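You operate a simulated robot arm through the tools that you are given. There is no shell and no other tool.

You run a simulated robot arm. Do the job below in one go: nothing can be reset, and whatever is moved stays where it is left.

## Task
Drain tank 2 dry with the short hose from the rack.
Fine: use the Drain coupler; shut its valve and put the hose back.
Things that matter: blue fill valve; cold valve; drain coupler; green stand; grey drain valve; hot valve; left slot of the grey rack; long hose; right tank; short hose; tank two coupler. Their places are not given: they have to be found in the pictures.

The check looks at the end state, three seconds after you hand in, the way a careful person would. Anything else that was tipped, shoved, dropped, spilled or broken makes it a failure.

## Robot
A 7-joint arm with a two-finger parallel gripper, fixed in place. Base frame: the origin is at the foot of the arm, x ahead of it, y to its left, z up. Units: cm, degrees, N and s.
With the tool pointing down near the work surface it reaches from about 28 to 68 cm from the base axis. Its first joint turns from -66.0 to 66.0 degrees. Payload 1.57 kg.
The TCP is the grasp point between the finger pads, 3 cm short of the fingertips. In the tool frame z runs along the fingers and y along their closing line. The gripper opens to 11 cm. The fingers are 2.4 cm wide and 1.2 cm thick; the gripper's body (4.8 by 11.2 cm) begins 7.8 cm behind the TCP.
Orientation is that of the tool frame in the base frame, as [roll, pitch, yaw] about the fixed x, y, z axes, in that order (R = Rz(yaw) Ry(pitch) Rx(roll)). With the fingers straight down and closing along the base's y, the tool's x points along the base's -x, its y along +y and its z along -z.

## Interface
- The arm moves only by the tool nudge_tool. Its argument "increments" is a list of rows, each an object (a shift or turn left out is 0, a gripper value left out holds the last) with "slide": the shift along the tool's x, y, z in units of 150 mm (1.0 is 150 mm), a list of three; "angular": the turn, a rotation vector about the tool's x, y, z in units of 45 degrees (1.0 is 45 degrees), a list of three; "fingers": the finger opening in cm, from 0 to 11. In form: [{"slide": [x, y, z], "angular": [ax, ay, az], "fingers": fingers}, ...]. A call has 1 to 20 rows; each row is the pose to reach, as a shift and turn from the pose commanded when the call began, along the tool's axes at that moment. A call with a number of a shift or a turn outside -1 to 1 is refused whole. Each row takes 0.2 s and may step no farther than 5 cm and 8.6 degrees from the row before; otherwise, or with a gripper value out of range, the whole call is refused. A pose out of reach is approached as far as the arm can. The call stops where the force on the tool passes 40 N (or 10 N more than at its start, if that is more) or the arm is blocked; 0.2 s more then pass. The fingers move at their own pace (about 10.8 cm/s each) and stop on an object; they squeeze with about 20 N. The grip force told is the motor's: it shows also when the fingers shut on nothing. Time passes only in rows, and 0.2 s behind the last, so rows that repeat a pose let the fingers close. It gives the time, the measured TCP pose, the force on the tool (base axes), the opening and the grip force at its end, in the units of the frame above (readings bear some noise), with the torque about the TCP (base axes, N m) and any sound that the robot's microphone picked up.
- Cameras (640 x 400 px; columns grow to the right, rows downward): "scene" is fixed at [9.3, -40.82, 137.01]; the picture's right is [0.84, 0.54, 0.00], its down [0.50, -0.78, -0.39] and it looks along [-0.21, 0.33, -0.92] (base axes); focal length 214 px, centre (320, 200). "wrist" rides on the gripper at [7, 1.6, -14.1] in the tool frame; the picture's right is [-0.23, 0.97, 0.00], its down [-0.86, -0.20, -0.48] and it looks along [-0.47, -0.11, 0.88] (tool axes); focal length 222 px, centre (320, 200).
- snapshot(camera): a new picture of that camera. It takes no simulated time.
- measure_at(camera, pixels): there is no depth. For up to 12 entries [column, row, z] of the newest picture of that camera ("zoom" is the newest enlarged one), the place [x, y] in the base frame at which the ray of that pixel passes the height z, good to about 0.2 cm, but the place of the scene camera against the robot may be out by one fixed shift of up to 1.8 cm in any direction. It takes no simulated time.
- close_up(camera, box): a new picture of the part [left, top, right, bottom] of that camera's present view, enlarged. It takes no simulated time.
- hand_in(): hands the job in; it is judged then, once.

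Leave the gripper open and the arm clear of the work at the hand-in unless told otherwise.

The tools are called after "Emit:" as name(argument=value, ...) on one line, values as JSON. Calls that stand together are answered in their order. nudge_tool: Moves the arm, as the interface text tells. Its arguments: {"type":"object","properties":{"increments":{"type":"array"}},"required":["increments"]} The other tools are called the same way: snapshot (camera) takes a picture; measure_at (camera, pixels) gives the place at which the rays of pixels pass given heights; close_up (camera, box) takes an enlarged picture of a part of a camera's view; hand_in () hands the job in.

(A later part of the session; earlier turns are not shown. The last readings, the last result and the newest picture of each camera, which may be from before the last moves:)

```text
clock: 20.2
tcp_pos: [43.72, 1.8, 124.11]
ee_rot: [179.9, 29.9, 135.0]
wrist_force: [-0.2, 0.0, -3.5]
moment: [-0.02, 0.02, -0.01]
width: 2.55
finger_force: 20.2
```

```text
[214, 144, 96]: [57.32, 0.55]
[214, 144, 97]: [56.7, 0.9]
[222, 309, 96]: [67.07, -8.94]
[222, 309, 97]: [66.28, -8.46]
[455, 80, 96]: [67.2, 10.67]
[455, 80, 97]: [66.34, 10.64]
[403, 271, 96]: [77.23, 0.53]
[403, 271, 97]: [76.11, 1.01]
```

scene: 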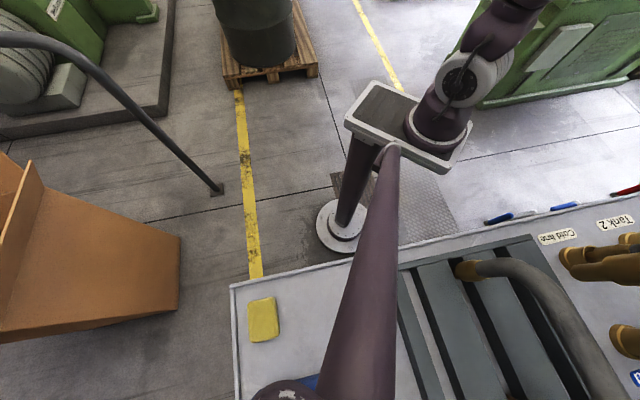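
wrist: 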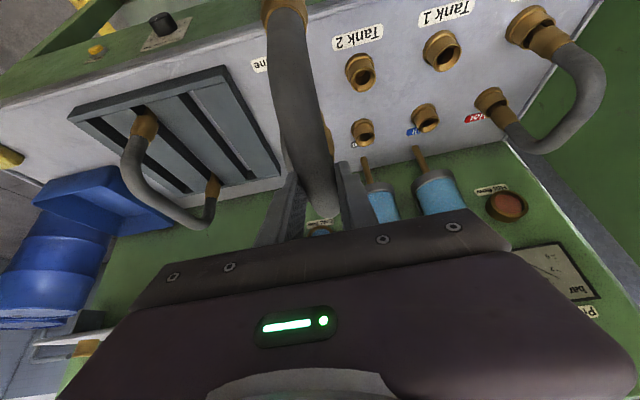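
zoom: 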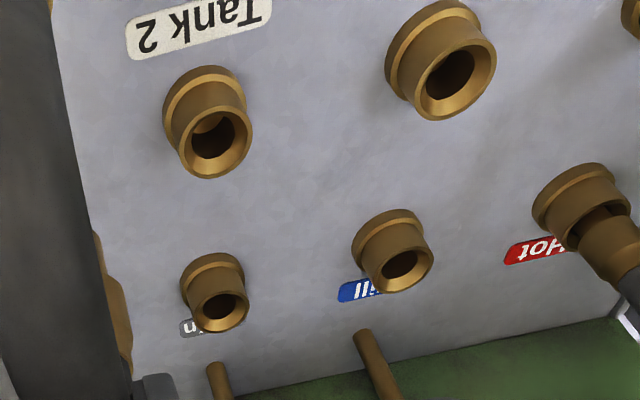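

Both views agree: Tank 2 mouth at u = 40.96, n = 40.1 and Drain mouth at u = 40.98, n = 53.8, both at z ≈ 96. The hose legs are about ±6.9 from the TCP, so the target TCP is u = 40.97, n ≈ 47.0. I move along +u, then outward above the couplers.

Emit:
nudge_tool(increments=[{"slide": [0, 0.3, 0]}, {"slide": [0, 0.585, 0]}, {"slide": [0.0, 0.585, 0]}])

Emit:
nudge_tool(increments=[{"slide": [-0.25, 0, 0.144]}, {"slide": [-0.5, 0, 0.289]}, {"slide": [-0.75, 0, 0.433]}, {"slide": [-0.95, 0, 0.548]}, {"slide": [-1.0, 0, 0.577]}])

Emit:
snapshot(camera="wrist")

```text
clock: 21.0
tcp_pos: [49.72, 8.16, 124.13]
ee_rot: [-180.0, 30.0, 135.0]
wrist_force: [-0.5, 0.0, -3.4]
moment: [0.03, -0.01, 0.01]
width: 2.52
finger_force: 20.3
```

```text
clock: 22.2
tcp_pos: [62.04, -4.29, 124.17]
ee_rot: [180.0, 30.0, 135.1]
wrist_force: [-0.1, -0.5, -2.8]
moment: [0.01, 0.0, 0.02]
width: 2.55
finger_force: 20.4
```

```text
taken
```

wrist: 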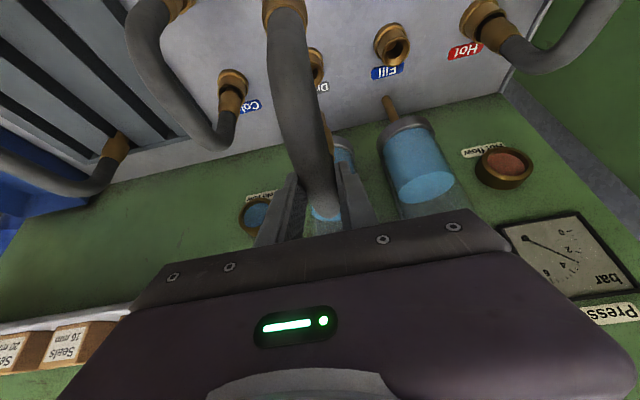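

Well within reach. I lower straight down to about z = 118.5 with the small correction (+0.13 u, +0.07 n) and look at how the plugs line up.

Emit:
nudge_tool(increments=[{"slide": [0.06, 0.009, 0.11]}, {"slide": [0.125, 0.009, 0.22]}, {"slide": [0.185, 0.009, 0.331]}])

Emit:
snapshot(camera="wrist")

Emit:
close_up(camera="wrist", box=[230, 0, 390, 160])

Emit:
snapshot(camera="scene")

```text
clock: 23.0
tcp_pos: [62.12, -4.23, 118.29]
ee_rot: [180.0, 29.9, 135.0]
wrist_force: [-0.5, 0.7, -2.4]
moment: [-0.01, 0.02, -0.02]
width: 2.55
finger_force: 20.2
```

```text
taken
```

wrist: 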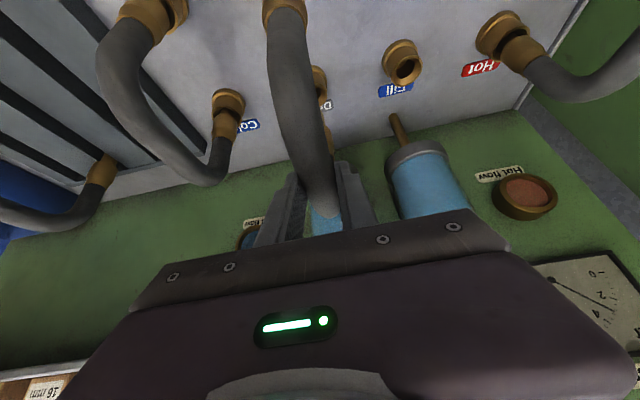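

```text
2.50 times, centred on (310, 80) of wrist
```

zoom: 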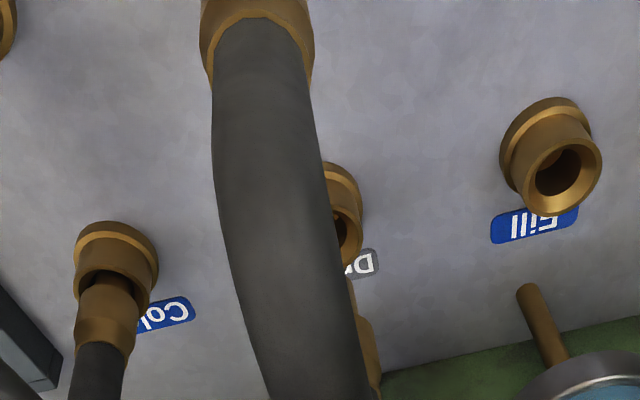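

```text
taken
```

scene: 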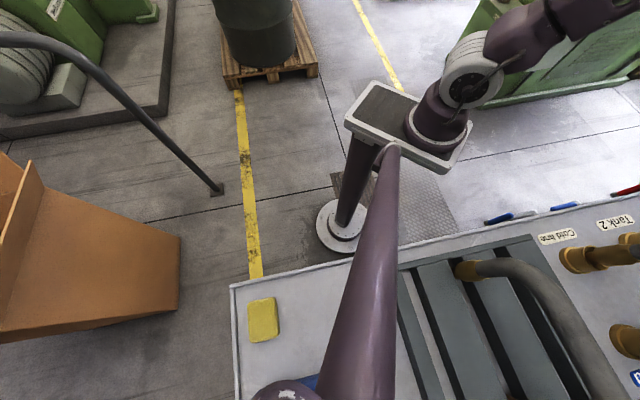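

Emit:
measure_at(camera="wrist", pixels=[[285.6, 14, 108.3], [285.6, 14, 107], [321, 194, 118.3], [300, 100, 114], [334, 140, 108]])

```text
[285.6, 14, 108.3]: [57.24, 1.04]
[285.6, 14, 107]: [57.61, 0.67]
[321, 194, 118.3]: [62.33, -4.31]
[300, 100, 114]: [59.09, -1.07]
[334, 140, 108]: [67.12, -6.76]
```

The near collar lines up with the Tank 2 mouth to within a few millimetres. I lower slowly, watching the force.

Emit:
nudge_tool(increments=[{"slide": [0.0167, 0, 0.0289]}, {"slide": [0.0333, 0, 0.0577]}, {"slide": [0.05, 0, 0.0866]}])

Emit:
nudge_tool(increments=[{"slide": [0.01, 0, 0.0173]}, {"slide": [0.02, 0, 0.0346]}, {"slide": [0.0333, 0, 0.0577]}])

```text
clock: 23.8
tcp_pos: [62.04, -4.19, 116.93]
ee_rot: [-180.0, 29.9, 134.9]
wrist_force: [0.5, -0.3, -3.5]
moment: [-0.01, 0.0, 0.01]
width: 2.54
finger_force: 20.3
```

```text
clock: 24.6
tcp_pos: [62.17, -4.06, 115.84]
ee_rot: [-179.9, 29.9, 135.0]
wrist_force: [0.0, 0.1, -3.4]
moment: [-0.01, 0.02, -0.04]
width: 2.56
finger_force: 20.2
```

No contact yet at z = 115.8. Another look before going on.

Emit:
snapshot(camera="wrist")

Emit:
close_up(camera="wrist", box=[230, 0, 390, 160])

Emit:
close_up(camera="scene", box=[540, 200, 640, 300])

```text
taken
```

wrist: 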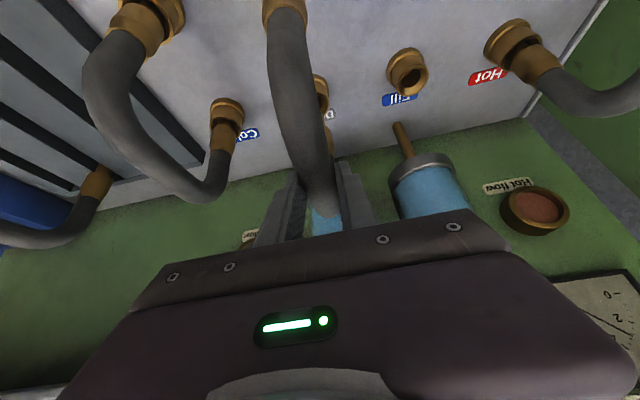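

```text
2.50 times, centred on (310, 80) of wrist
```

zoom: 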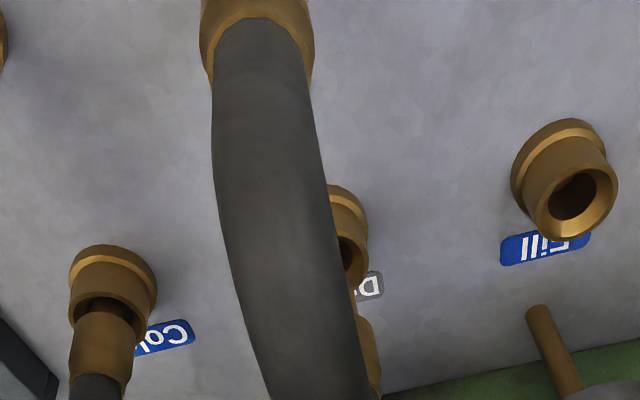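

```text
4.00 times, centred on (590, 250) of scene
```

zoom: 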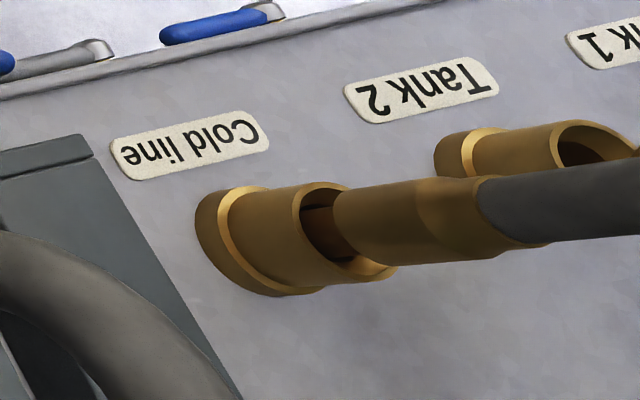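

The seated cold hose shows that only the thin nozzle goes in, with the collar ending just above the mouth. So the seat should be near TCP z ≈ 111. I continue down in small steps.

Emit:
nudge_tool(increments=[{"slide": [0.01, 0, 0.0173]}, {"slide": [0.02, 0, 0.0346]}, {"slide": [0.0333, 0, 0.0577]}])

Emit:
nudge_tool(increments=[{"slide": [0.01, 0, 0.0173]}, {"slide": [0.02, 0, 0.0346]}, {"slide": [0.0333, 0, 0.0577]}])

Emit:
snapshot(camera="wrist")

Emit:
close_up(camera="wrist", box=[230, 0, 390, 160])

```text
clock: 25.4
tcp_pos: [62.25, -4.19, 114.98]
ee_rot: [-179.9, 29.9, 135.1]
wrist_force: [0.4, -0.1, -3.8]
moment: [-0.01, -0.03, -0.02]
width: 2.56
finger_force: 20.0
```

```text
clock: 26.2
tcp_pos: [62.09, -4.19, 113.9]
ee_rot: [-180.0, 29.9, 135.0]
wrist_force: [-0.2, -0.7, -2.6]
moment: [0.01, 0.03, 0.03]
width: 2.54
finger_force: 19.6
```

```text
taken
```

wrist: 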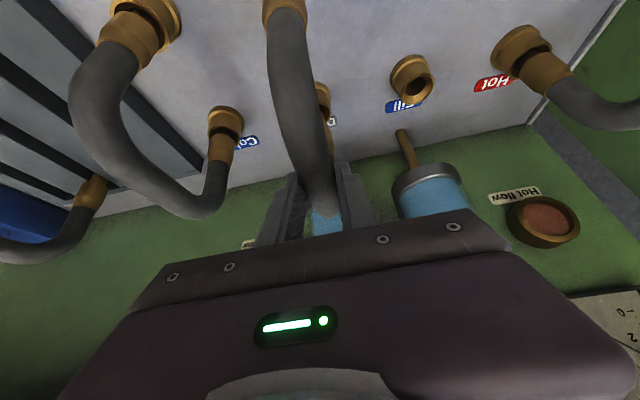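

```text
2.50 times, centred on (310, 80) of wrist
```

zoom: 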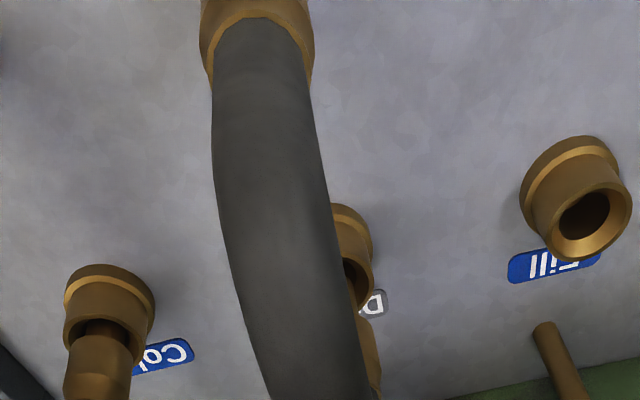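

Still free, and the far plug now meets the Drain mouth at about (318,95). Continuing down.

Emit:
nudge_tool(increments=[{"slide": [0.01, 0, 0.0173]}, {"slide": [0.02, 0, 0.0346]}, {"slide": [0.0333, 0, 0.0577]}])

Emit:
nudge_tool(increments=[{"slide": [0.01, 0, 0.0173]}, {"slide": [0.02, 0, 0.0346]}, {"slide": [0.0333, 0, 0.0577]}])

Emit:
close_up(camera="wrist", box=[230, 0, 390, 160])

```text
clock: 27.0
tcp_pos: [62.04, -4.2, 112.67]
ee_rot: [-179.9, 29.8, 135.1]
wrist_force: [0.5, 0.6, -3.0]
moment: [0.01, 0.0, 0.01]
width: 2.56
finger_force: 20.4
```

```text
clock: 27.8
tcp_pos: [62.18, -4.25, 111.96]
ee_rot: [-179.9, 29.9, 134.9]
wrist_force: [-0.7, 0.5, -3.0]
moment: [0.06, 0.14, -0.01]
width: 2.55
finger_force: 20.5
```

```text
2.50 times, centred on (310, 80) of wrist
```

zoom: 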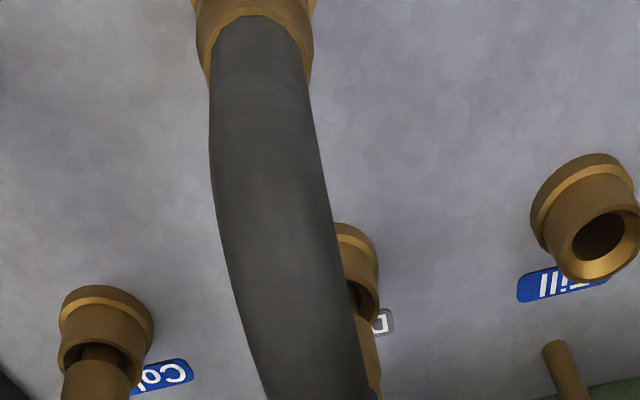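

A slight contact shows: torque 0.14 N·m and about 0.9 N pushing toward -n. I shift 0.2 cm toward -n and lower by half a centimetre.

Emit:
nudge_tool(increments=[{"slide": [0.0115, 0, -0.0067]}, {"slide": [0.0165, 0, 0.002]}, {"slide": [0.0282, 0, 0.0222]}])

```text
clock: 28.6
tcp_pos: [62.06, -4.1, 111.33]
ee_rot: [-179.9, 29.9, 135.0]
wrist_force: [0.7, -0.4, -3.5]
moment: [0.01, 0.0, 0.0]
width: 2.55
finger_force: 20.1
```

The load is clean again. I keep lowering in half-centimetre steps until it seats.

Emit:
nudge_tool(increments=[{"slide": [0.0083, 0, 0.0144]}, {"slide": [0.0167, 0, 0.0289]}])

Emit:
nudge_tool(increments=[{"slide": [0.0083, 0, 0.0144]}, {"slide": [0.0167, 0, 0.0289]}])

Emit:
snapshot(camera="wrist")

Emit:
close_up(camera="wrist", box=[60, 0, 390, 200])

```text
clock: 29.2
tcp_pos: [61.92, -4.04, 111.1]
ee_rot: [180.0, 30.1, 135.1]
wrist_force: [-6.4, 5.4, 13.6]
moment: [0.11, 0.28, -0.04]
width: 2.57
finger_force: 19.9
```

```text
clock: 29.8
tcp_pos: [62.06, -4.06, 110.59]
ee_rot: [179.9, 30.0, 135.1]
wrist_force: [-3.8, 2.1, 24.6]
moment: [-0.11, -0.1, 0.05]
width: 2.59
finger_force: 20.2
```

```text
taken
```

wrist: 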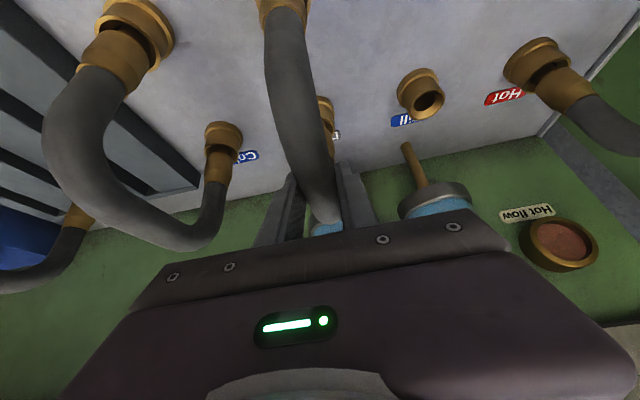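

```text
1.94 times, centred on (225, 100) of wrist
```

zoom: 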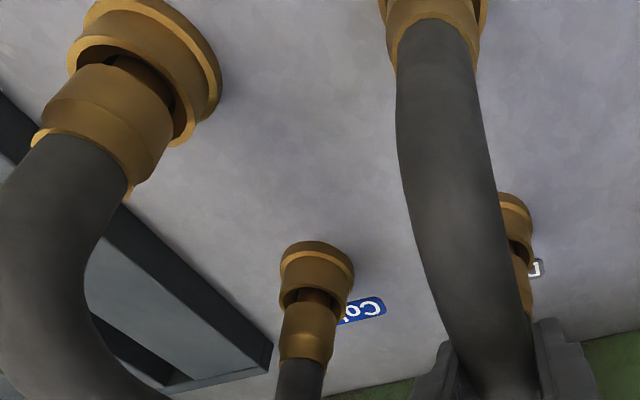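

Force rises to about 25 N at z ≈ 110.6, with no click yet. The far plug already looks like the seated Cold plug. I push another few millimetres and watch for the seat.

Emit:
nudge_tool(increments=[{"slide": [0.0067, 0, 0.0115]}, {"slide": [0.0133, 0, 0.0231]}])

Emit:
snapshot(camera="wrist")

Emit:
close_up(camera="wrist", box=[190, 60, 390, 200])

```text
clock: 30.4
tcp_pos: [61.8, -4.01, 109.8]
ee_rot: [-179.8, 29.7, 135.0]
wrist_force: [1.1, -0.9, 3.1]
moment: [-0.06, 0.02, 0.02]
width: 2.58
finger_force: 19.8
```

```text
taken
```

wrist: 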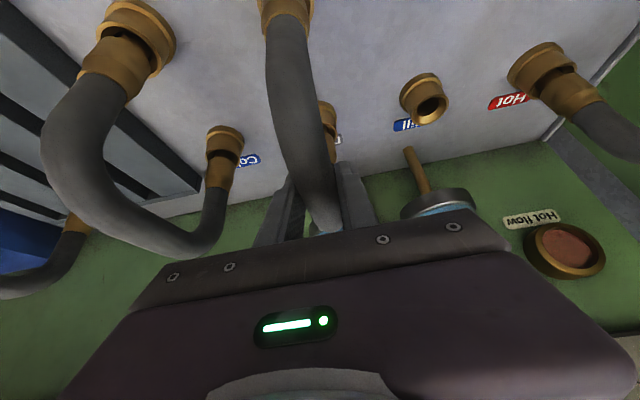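

```text
2.86 times, centred on (290, 130) of wrist
```

zoom: 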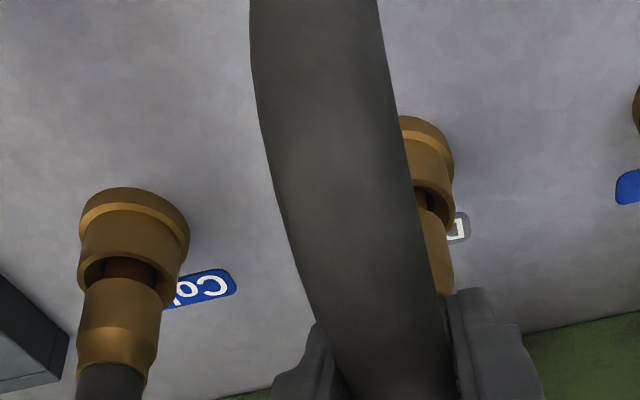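

The force dropped to 3 N at z = 109.8. Either it snapped in or it slipped in the grip, so I check how the collar and tube sit relative to the gripper.

Emit:
close_up(camera="wrist", box=[230, 0, 390, 160])

Emit:
close_up(camera="wrist", box=[60, 0, 320, 160])

Emit:
close_up(camera="wrist", box=[240, 140, 400, 260])

Emit:
close_up(camera="scene", box=[540, 180, 640, 280])

```text
2.50 times, centred on (310, 80) of wrist
```

zoom: 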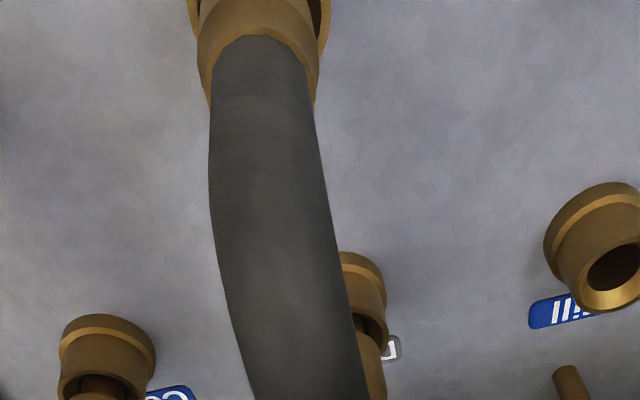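

```text
2.46 times, centred on (190, 80) of wrist
```

zoom: 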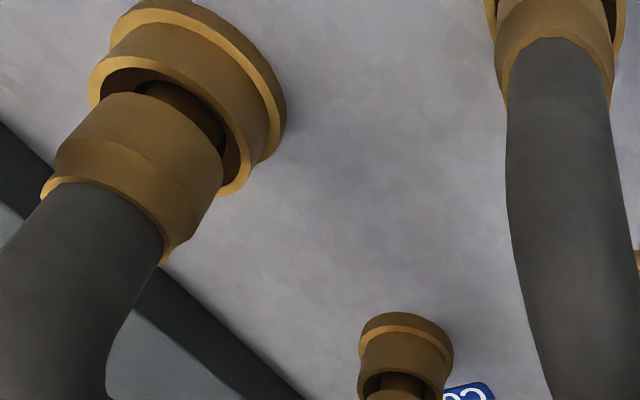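

```text
3.33 times, centred on (320, 200) of wrist
```

zoom: 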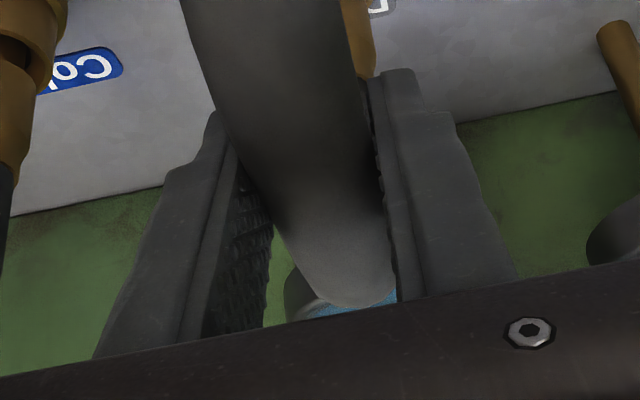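

```text
4.00 times, centred on (590, 230) of scene
```

zoom: 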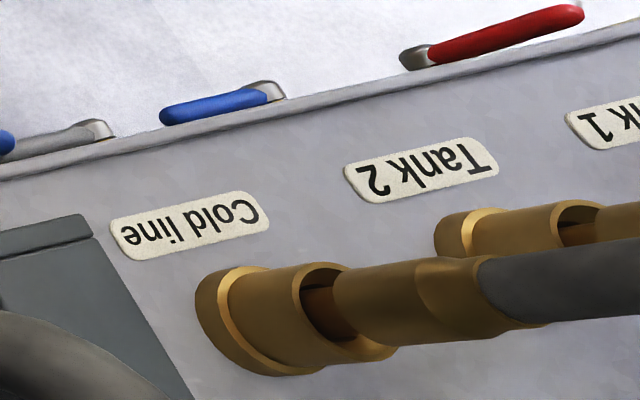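

Emit:
close_up(camera="scene", box=[580, 215, 640, 260])

Emit:
close_up(camera="scene", box=[580, 180, 640, 300])

```text
8.89 times, centred on (610, 238) of scene
```

zoom: 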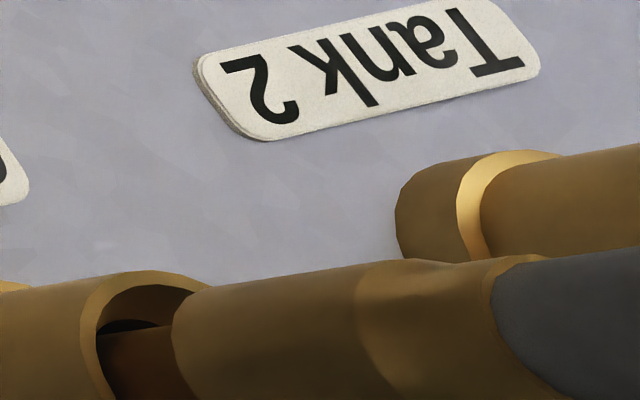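

```text
3.33 times, centred on (610, 240) of scene
```

zoom: 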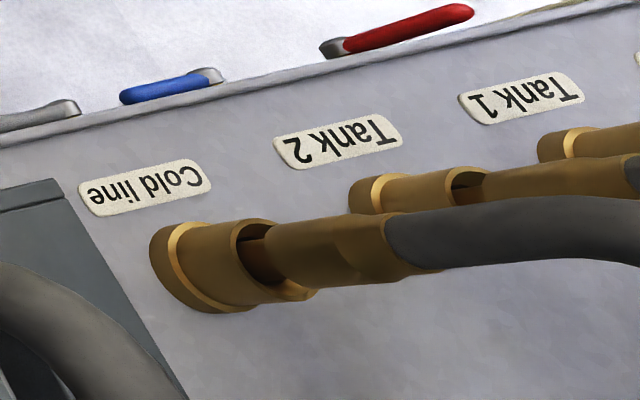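

The close-ups show a bit beyond the frame's edge, which helps. I'll centre one on the Tank 2 plug and one lower for the Drain plug.

Emit:
close_up(camera="scene", box=[630, 200, 640, 260])

Emit:
close_up(camera="scene", box=[638, 120, 640, 400])

```text
6.67 times, centred on (635, 230) of scene
```

zoom: 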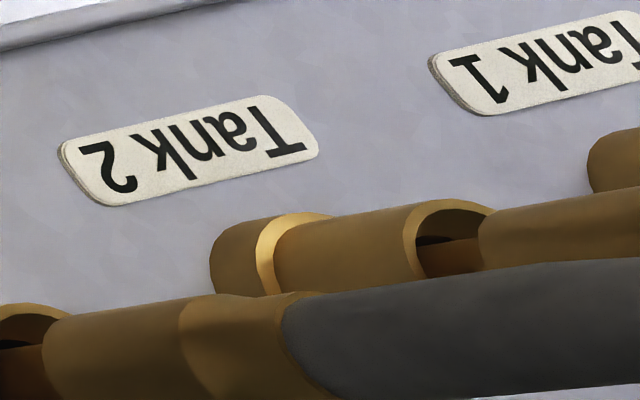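

```text
1.43 times, centred on (639, 260) of scene
```

zoom: 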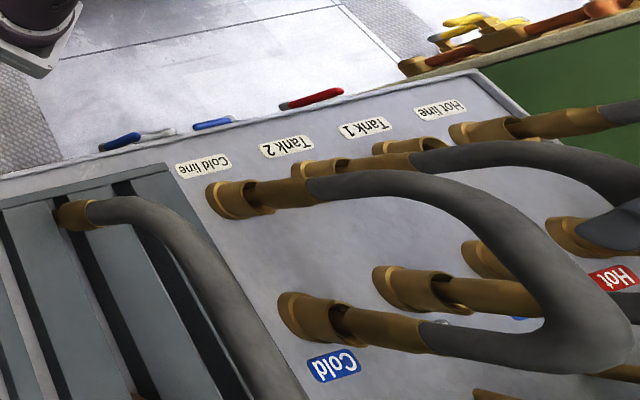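

Emit:
close_up(camera="scene", box=[638, 240, 640, 390])

Emit:
close_up(camera="scene", box=[638, 180, 640, 300])

```text
2.67 times, centred on (639, 315) of scene
```

zoom: 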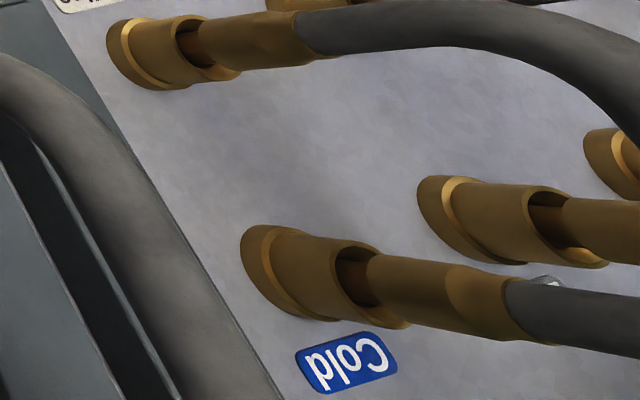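

```text
3.33 times, centred on (639, 240) of scene
```

zoom: 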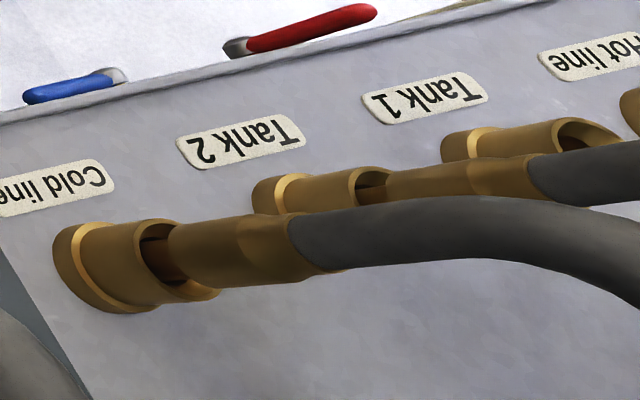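

The gaps at both our plugs match those of the seated Cold hose. To be sure it's at the stop, I press 0.4 cm further and compare.

Emit:
nudge_tool(increments=[{"slide": [0.0067, 0, 0.0115]}, {"slide": [0.0133, 0, 0.0231]}])

Emit:
close_up(camera="scene", box=[638, 240, 640, 390])

Emit:
close_up(camera="scene", box=[638, 180, 640, 300])

```text
clock: 31.0
tcp_pos: [61.94, -4.0, 109.58]
ee_rot: [179.9, 30.0, 135.1]
wrist_force: [-6.6, 6.0, 25.0]
moment: [0.01, 0.04, 0.07]
width: 2.49
finger_force: 19.5
```

```text
2.67 times, centred on (639, 315) of scene
```

zoom: 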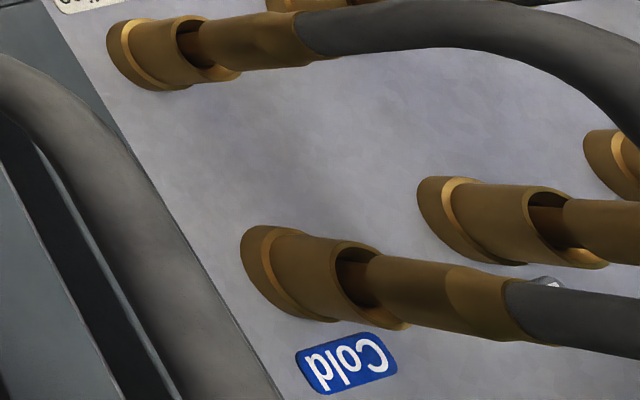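

```text
3.33 times, centred on (639, 240) of scene
```

zoom: 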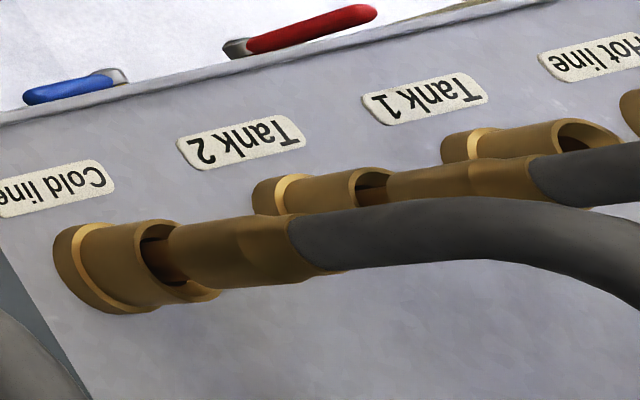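

The hose did not move at 25 N, so it is at its stop. I ease off the push, open to 6 cm and back out along the finger line.

Emit:
nudge_tool(increments=[{"slide": [-0.0133, 0, -0.0231]}, {"slide": [-0.0133, 0, -0.0231], "fingers": 4.5}, {"slide": [-0.0133, 0, -0.0231], "fingers": 6}, {"slide": [-0.0133, 0, -0.0231], "fingers": 6}])

Emit:
nudge_tool(increments=[{"slide": [0, 0, -0.1]}, {"slide": [0, 0, -0.3]}, {"slide": [0, 0, -0.6]}, {"slide": [0, 0, -0.9]}])

Emit:
snapshot(camera="wrist")

```text
clock: 32.0
tcp_pos: [61.91, -3.98, 109.93]
ee_rot: [179.9, 29.9, 135.1]
wrist_force: [0.6, 0.0, 0.3]
moment: [0.0, -0.01, 0.01]
width: 5.98
finger_force: 0.1
```

```text
clock: 33.0
tcp_pos: [57.21, 0.59, 121.77]
ee_rot: [-180.0, 29.9, 135.0]
wrist_force: [0.3, 1.2, 0.3]
moment: [0.01, -0.01, -0.01]
width: 5.99
finger_force: 0.1
```

```text
taken
```

wrist: 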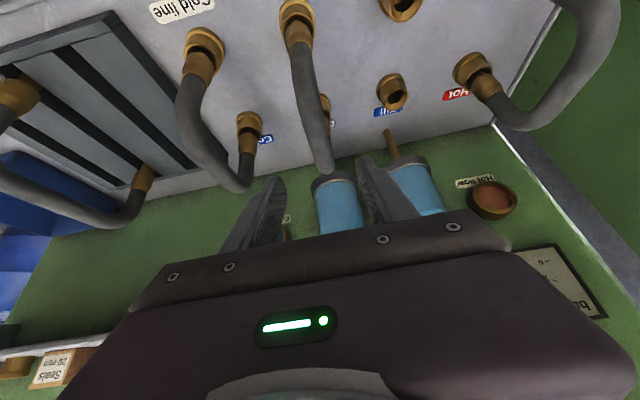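

The hose stands seated between Tank 2 and Drain. Now the valve. I retreat toward the robot, close the fingers to make a pusher, and tilt the tool further so it points at the bench front.

Emit:
nudge_tool(increments=[{"slide": [0.2, 0, -0.115], "fingers": 3}, {"slide": [0.45, -0.05, -0.26], "fingers": 0}, {"slide": [0.7, -0.15, -0.404], "fingers": 0}, {"slide": [0.9, -0.25, -0.52], "fingers": 0}, {"slide": [0.98, -0.33, -0.566], "fingers": 0}])

Emit:
nudge_tool(increments=[{"slide": [0.1, 0, -0.058], "angular": [0, -0.16, 0]}, {"slide": [0.2, 0, -0.115], "angular": [0, -0.32, 0]}, {"slide": [0.3, 0, -0.173], "angular": [0, -0.48, 0]}, {"slide": [0.4, 0, -0.231], "angular": [0, -0.64, 0]}, {"slide": [0.5, 0, -0.289], "angular": [0, -0.78, 0]}])

Emit:
snapshot(camera="wrist")

Emit:
close_up(camera="scene", box=[500, 0, 640, 400])

```text
clock: 34.2
tcp_pos: [41.58, 9.34, 121.9]
ee_rot: [179.9, 30.0, 135.1]
wrist_force: [0.4, 0.6, 1.3]
moment: [0.0, 0.01, -0.02]
width: 0.0
finger_force: 20.0
```

```text
clock: 35.4
tcp_pos: [35.47, 15.35, 121.73]
ee_rot: [179.8, 65.2, 134.9]
wrist_force: [0.2, 0.1, 0.8]
moment: [-0.01, 0.02, -0.02]
width: 0.01
finger_force: 20.0
```

```text
taken
```

wrist: 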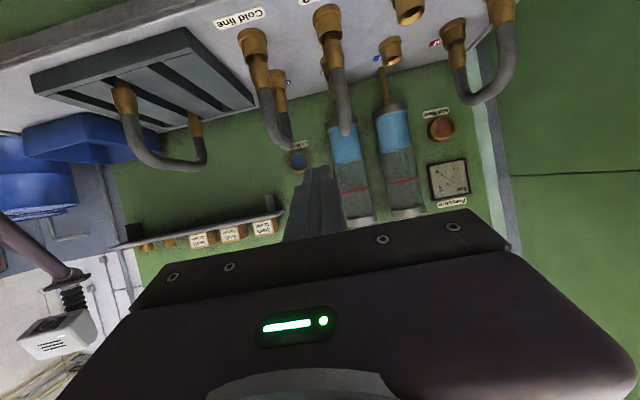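

```text
1.00 times, centred on (570, 200) of scene (not enlarged: the box is as wide or as high as the picture)
```

zoom: 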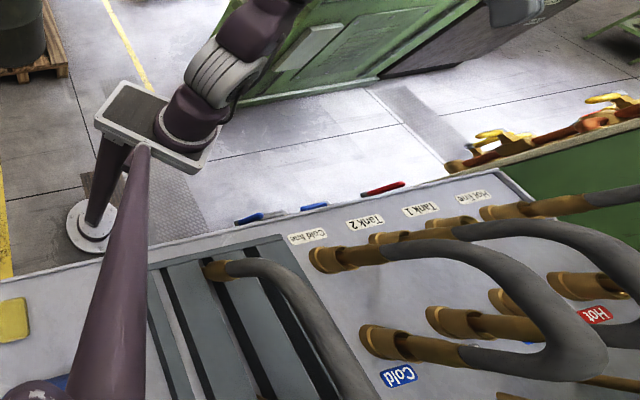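

Both tanks show clearly; tank 2 is at image left of the pair. Now I descend in front of the bench in stages, keeping about 12 cm clear of its edge.

Emit:
nudge_tool(increments=[{"slide": [0.3, 0, 0.139]}, {"slide": [0.6, 0, 0.278]}, {"slide": [0.9, 0, 0.417]}])

Emit:
nudge_tool(increments=[{"slide": [0.3, 0, 0.139]}, {"slide": [0.6, 0, 0.278]}, {"slide": [0.9, 0, 0.417]}])

Emit:
snapshot(camera="wrist")

Emit:
close_up(camera="scene", box=[500, 0, 640, 400])

```text
clock: 36.2
tcp_pos: [35.74, 15.3, 107.14]
ee_rot: [-179.4, 64.7, 135.5]
wrist_force: [-0.2, -0.6, -0.3]
moment: [-0.01, -0.02, 0.01]
width: 0.03
finger_force: 19.6
out of reach, approached as far as the arm can: row 3
```

```text
clock: 37.0
tcp_pos: [41.76, 19.95, 97.42]
ee_rot: [-177.4, 64.7, 137.0]
wrist_force: [-0.4, 1.0, 0.3]
moment: [0.0, 0.0, -0.04]
width: 0.0
finger_force: 20.5
out of reach, approached as far as the arm can: row 1, 2, 3
```

```text
taken
```

wrist: 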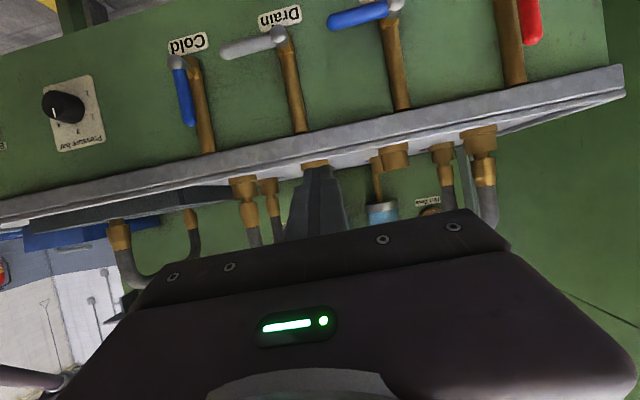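

```text
1.00 times, centred on (570, 200) of scene (not enlarged: the box is as wide or as high as the picture)
```

zoom: 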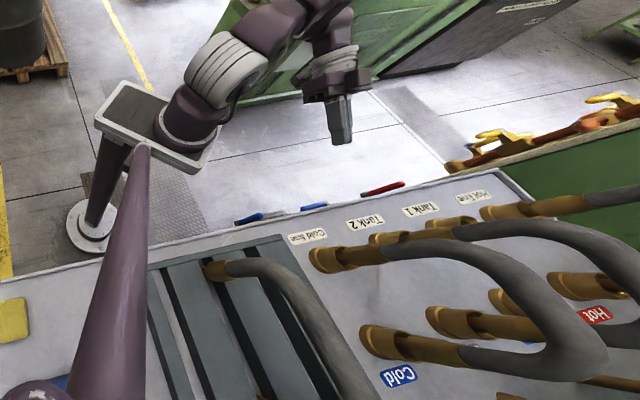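

The arm reached a limit with this heading at low height: the wrist is too close to the base. From here I can see the front with "Cold", "Drain" and the grey lever. I'll raise 8 cm to get back to a clean pose, then turn the heading so the wrist is farther out.

Emit:
nudge_tool(increments=[{"slide": [-0.24, 0, -0.111]}, {"slide": [-0.48, 0, -0.222]}, {"slide": [-0.72, 0, -0.334]}])

```text
clock: 37.8
tcp_pos: [41.73, 19.99, 109.36]
ee_rot: [-179.9, 65.0, 135.1]
wrist_force: [1.6, -0.7, -0.3]
moment: [0.01, -0.04, 0.0]
width: 0.0
finger_force: 20.1
```

The command follows the reached pose, good. Now I turn 35° about the vertical, so the tool heads at about -80° azimuth.

Emit:
nudge_tool(increments=[{"angular": [0.141, 0, 0.0655]}, {"angular": [0.282, 0, 0.131]}, {"angular": [0.423, 0, 0.1965]}, {"angular": [0.564, 0, 0.262]}, {"angular": [0.705, 0, 0.3275]}])

```text
clock: 39.0
tcp_pos: [41.81, 20.02, 109.29]
ee_rot: [-179.9, 65.0, 100.1]
wrist_force: [0.0, 0.1, -0.6]
moment: [0.0, -0.02, 0.0]
width: 0.01
finger_force: 20.2
```

Clean pose at yaw 100°. Now I descend in two stages toward a point in front of and below the grey lever, target about (37.8, 13.7, 75.5).

Emit:
nudge_tool(increments=[{"slide": [0.236, -0.042, 0.161]}, {"slide": [0.472, -0.084, 0.322]}, {"slide": [0.707, -0.126, 0.482]}, {"slide": [0.943, -0.168, 0.643]}])

Emit:
snapshot(camera="wrist")

```text
clock: 40.0
tcp_pos: [39.84, 16.99, 92.32]
ee_rot: [-180.0, 64.9, 100.1]
wrist_force: [0.4, 0.0, 1.3]
moment: [0.03, 0.0, -0.02]
width: 0.0
finger_force: 20.0
```

```text
taken
```

wrist: 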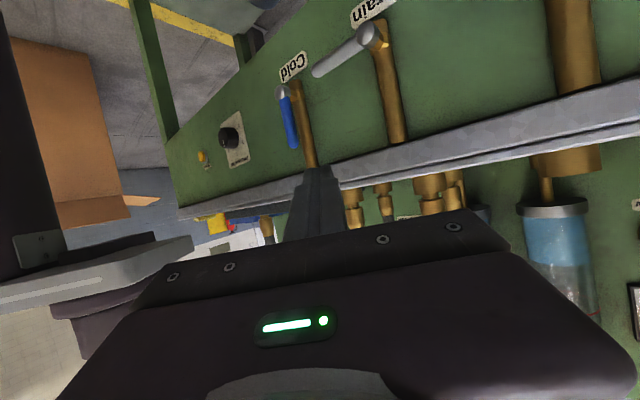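

Clear so far. The robot's own platform edge at image left is well away. Second stage of the descent.

Emit:
nudge_tool(increments=[{"slide": [0.236, -0.042, 0.161]}, {"slide": [0.472, -0.084, 0.322]}, {"slide": [0.707, -0.126, 0.482]}, {"slide": [0.943, -0.168, 0.643]}])

Emit:
snapshot(camera="wrist")

Emit:
close_up(camera="scene", box=[500, 0, 640, 400])

```text
clock: 41.0
tcp_pos: [38.06, 13.8, 75.61]
ee_rot: [-179.4, 65.0, 100.3]
wrist_force: [-0.5, -0.3, 0.2]
moment: [0.01, 0.01, -0.01]
width: 0.0
finger_force: 20.0
```

```text
taken
```

wrist: 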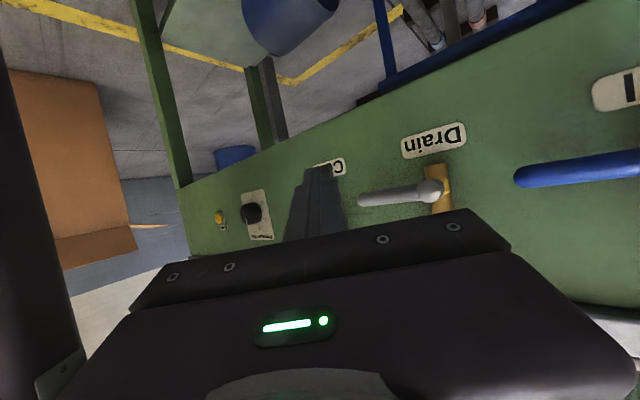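

```text
1.00 times, centred on (570, 200) of scene (not enlarged: the box is as wide or as high as the picture)
```

zoom: 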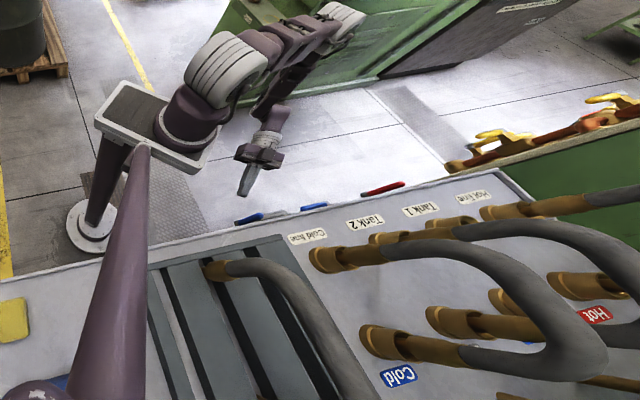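

The lever is where I computed it, maybe 0.5 to 1 cm lower. I advance beneath it with the closed fingers, to about (44.8, 6.65, 74.5).

Emit:
nudge_tool(increments=[{"slide": [0.05, 0.0, 0.06]}, {"slide": [-0.03, 0.15, 0.22]}, {"slide": [-0.1, 0.28, 0.4]}, {"slide": [-0.165, 0.359, 0.527]}])

Emit:
snapshot(camera="wrist")

Emit:
close_up(camera="wrist", box=[220, 100, 460, 260])

```text
clock: 42.0
tcp_pos: [44.39, 6.44, 74.55]
ee_rot: [-179.9, 65.0, 100.3]
wrist_force: [-0.3, 0.7, -0.6]
moment: [0.02, -0.02, 0.02]
width: 0.0
finger_force: 20.0
```

```text
taken
```

wrist: 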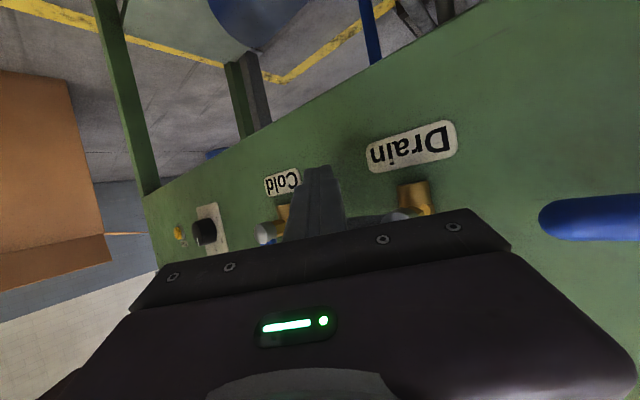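

```text
2.50 times, centred on (340, 180) of wrist
```

zoom: 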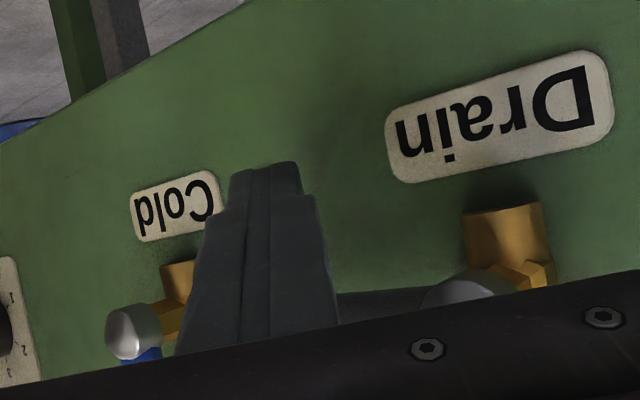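

The closed fingers are under the grey lever. Now I push up the first part of the arc, about 30°.

Emit:
nudge_tool(increments=[{"slide": [-0.062, -0.005, -0.025]}, {"slide": [-0.124, -0.011, -0.049]}, {"slide": [-0.186, -0.017, -0.074]}, {"slide": [-0.237, -0.017, -0.098]}])

Emit:
snapshot(camera="wrist")

Emit:
close_up(camera="scene", box=[460, 140, 620, 260])

```text
clock: 43.0
tcp_pos: [44.29, 6.27, 78.36]
ee_rot: [-179.9, 65.1, 100.0]
wrist_force: [-1.6, 1.3, -0.5]
moment: [-0.01, 0.06, 0.05]
width: 0.01
finger_force: 20.0
```

```text
taken
```

wrist: 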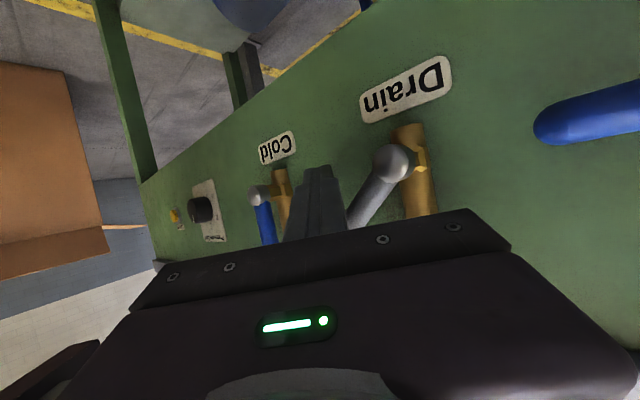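

```text
3.33 times, centred on (540, 200) of scene
```

zoom: 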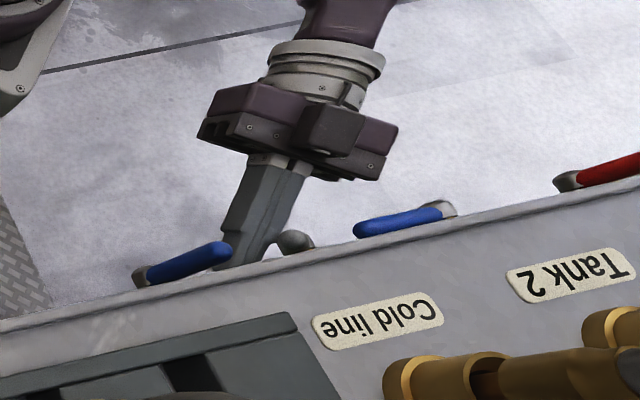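

The lever turns easily and is about half-way up. I continue along the arc toward vertical.

Emit:
nudge_tool(increments=[{"slide": [-0.091, 0.011, -0.051]}, {"slide": [-0.158, 0.049, -0.111]}, {"slide": [-0.208, 0.104, -0.177]}, {"slide": [-0.24, 0.159, -0.234]}])

Emit:
snapshot(camera="wrist")

Emit:
close_up(camera="scene", box=[460, 140, 620, 260])

Emit:
close_up(camera="wrist", box=[220, 80, 460, 240])

```text
clock: 44.0
tcp_pos: [46.29, 8.41, 83.07]
ee_rot: [-179.8, 65.1, 100.1]
wrist_force: [0.2, 0.1, 0.8]
moment: [0.01, 0.02, -0.01]
width: 0.0
finger_force: 20.2
```

```text
taken
```

wrist: 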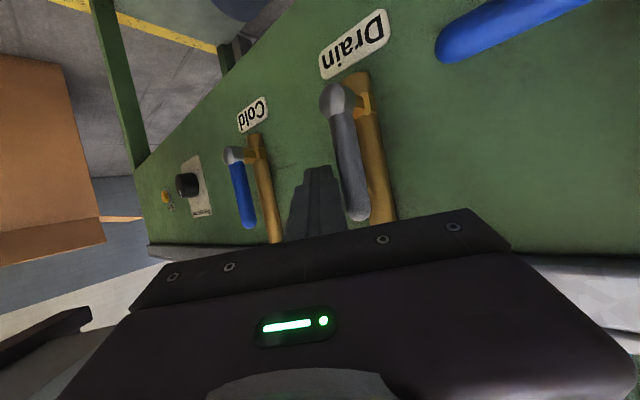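

```text
3.33 times, centred on (540, 200) of scene
```

zoom: 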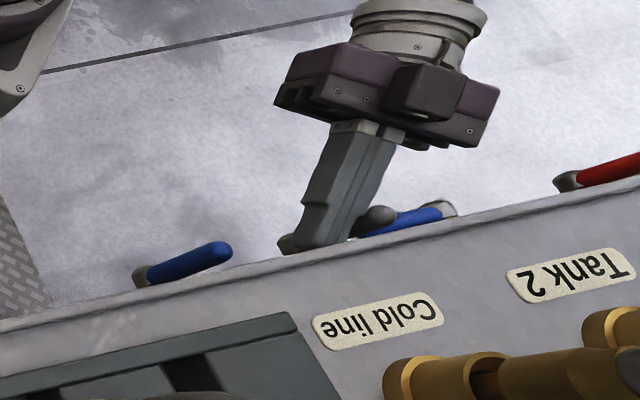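

```text
2.50 times, centred on (340, 160) of wrist
```

zoom: 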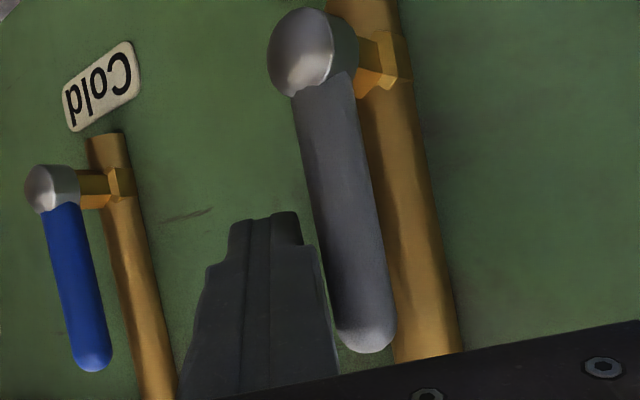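

The grey lever now stands parallel to its pipe, like the open cold one. I nudge 0.4 cm more to reach the stop, then back away to look at the tanks.

Emit:
nudge_tool(increments=[{"slide": [0.003, 0.011, -0.007]}, {"slide": [0.006, 0.022, -0.014]}])

Emit:
close_up(camera="wrist", box=[220, 80, 460, 240])

```text
clock: 44.6
tcp_pos: [46.48, 8.54, 83.09]
ee_rot: [-179.8, 65.2, 100.0]
wrist_force: [-14.6, -7.3, 4.3]
moment: [0.12, -0.25, -0.02]
width: 0.01
finger_force: 20.1
```

```text
2.50 times, centred on (340, 160) of wrist
```

zoom: 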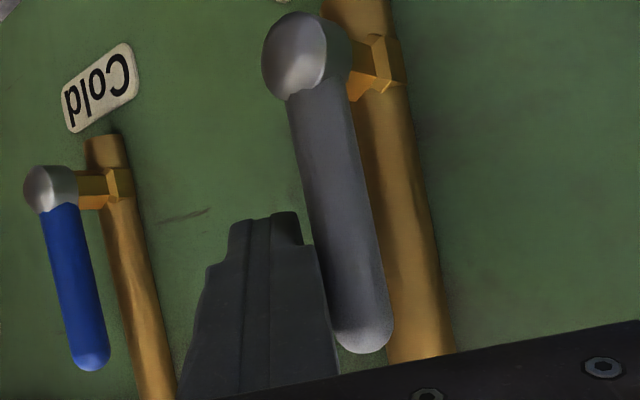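

The lever meets its stop, so it's fully open. I back off sideways first, then away from the bench.

Emit:
nudge_tool(increments=[{"slide": [-0.019, -0.066, 0.042]}, {"slide": [0.06, -0.19, -0.12]}, {"slide": [0.14, -0.32, -0.29]}, {"slide": [0.212, -0.446, -0.453]}])

Emit:
snapshot(camera="wrist")

```text
clock: 45.6
tcp_pos: [38.73, 14.9, 83.08]
ee_rot: [-179.9, 65.0, 100.0]
wrist_force: [0.0, 0.1, 0.1]
moment: [0.02, 0.02, 0.0]
width: 0.01
finger_force: 20.4
```

```text
taken
```

wrist: 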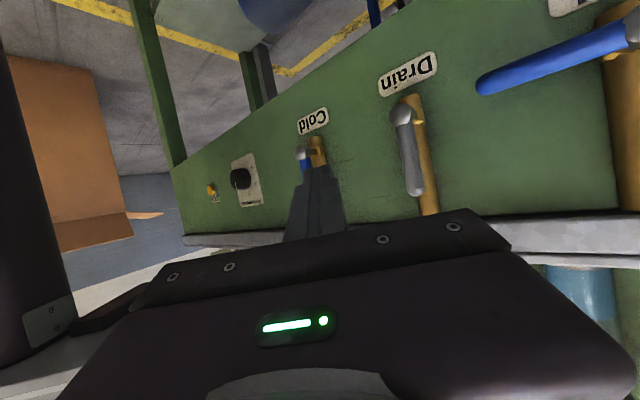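

The Drain lever stays open. I rise in front of the bench to look at the tank levels.

Emit:
nudge_tool(increments=[{"slide": [-0.24, 0.044, -0.168]}, {"slide": [-0.48, 0.088, -0.335]}, {"slide": [-0.723, 0.132, -0.503]}])

Emit:
nudge_tool(increments=[{"slide": [-0.24, 0.044, -0.168]}, {"slide": [-0.48, 0.088, -0.335]}, {"slide": [-0.723, 0.132, -0.503]}])

Emit:
snapshot(camera="wrist")

```text
clock: 46.4
tcp_pos: [40.27, 17.51, 96.26]
ee_rot: [-179.9, 65.0, 100.3]
wrist_force: [-0.7, -0.7, 0.0]
moment: [0.02, -0.02, 0.0]
width: 0.0
finger_force: 20.1
```

```text
clock: 47.2
tcp_pos: [41.74, 20.02, 109.18]
ee_rot: [-179.9, 65.0, 100.2]
wrist_force: [-0.3, 0.7, 0.5]
moment: [0.01, 0.02, 0.0]
width: 0.02
finger_force: 20.1
```

```text
taken
```

wrist: 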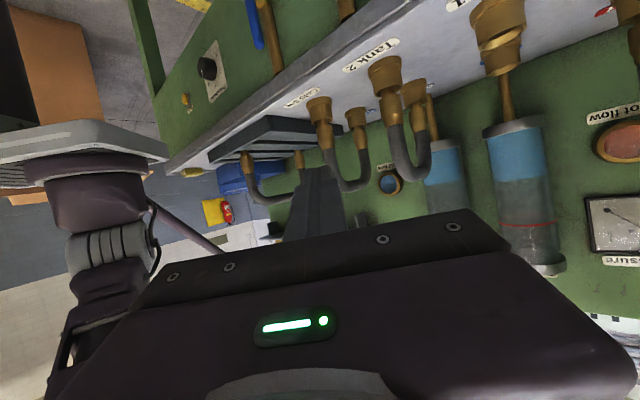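

Emit:
close_up(camera="wrist", box=[380, 90, 600, 260])

```text
2.35 times, centred on (490, 175) of wrist
```

zoom: 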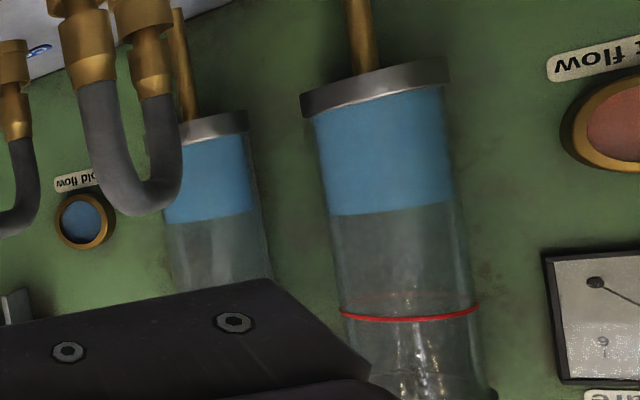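

I wait about 4 s (20 still rows) and compare tank 2's level.

Emit:
nudge_tool(increments=[{"slide": [0, 0, 0]}, {"slide": [0, 0, 0]}, {"slide": [0, 0, 0]}, {"slide": [0, 0, 0]}, {"slide": [0, 0, 0]}, {"slide": [0, 0, 0]}, {"slide": [0, 0, 0]}, {"slide": [0, 0, 0]}, {"slide": [0, 0, 0]}, {"slide": [0, 0, 0]}, {"slide": [0, 0, 0]}, {"slide": [0, 0, 0]}, {"slide": [0, 0, 0]}, {"slide": [0, 0, 0]}, {"slide": [0, 0, 0]}, {"slide": [0, 0, 0]}, {"slide": [0, 0, 0]}, {"slide": [0, 0, 0]}, {"slide": [0, 0, 0]}, {"slide": [0, 0, 0]}])

Emit:
close_up(camera="wrist", box=[380, 90, 600, 260])

```text
clock: 51.4
tcp_pos: [41.87, 19.97, 109.19]
ee_rot: [-179.9, 64.9, 100.1]
wrist_force: [-0.4, 0.2, -0.5]
moment: [-0.01, -0.04, -0.01]
width: 0.0
finger_force: 20.1
```

```text
2.35 times, centred on (490, 175) of wrist
```

zoom: 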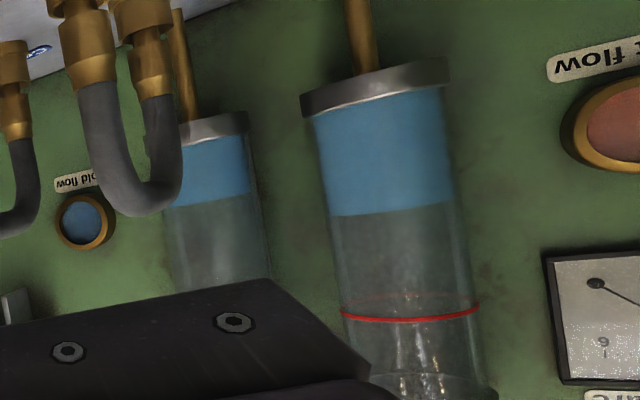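

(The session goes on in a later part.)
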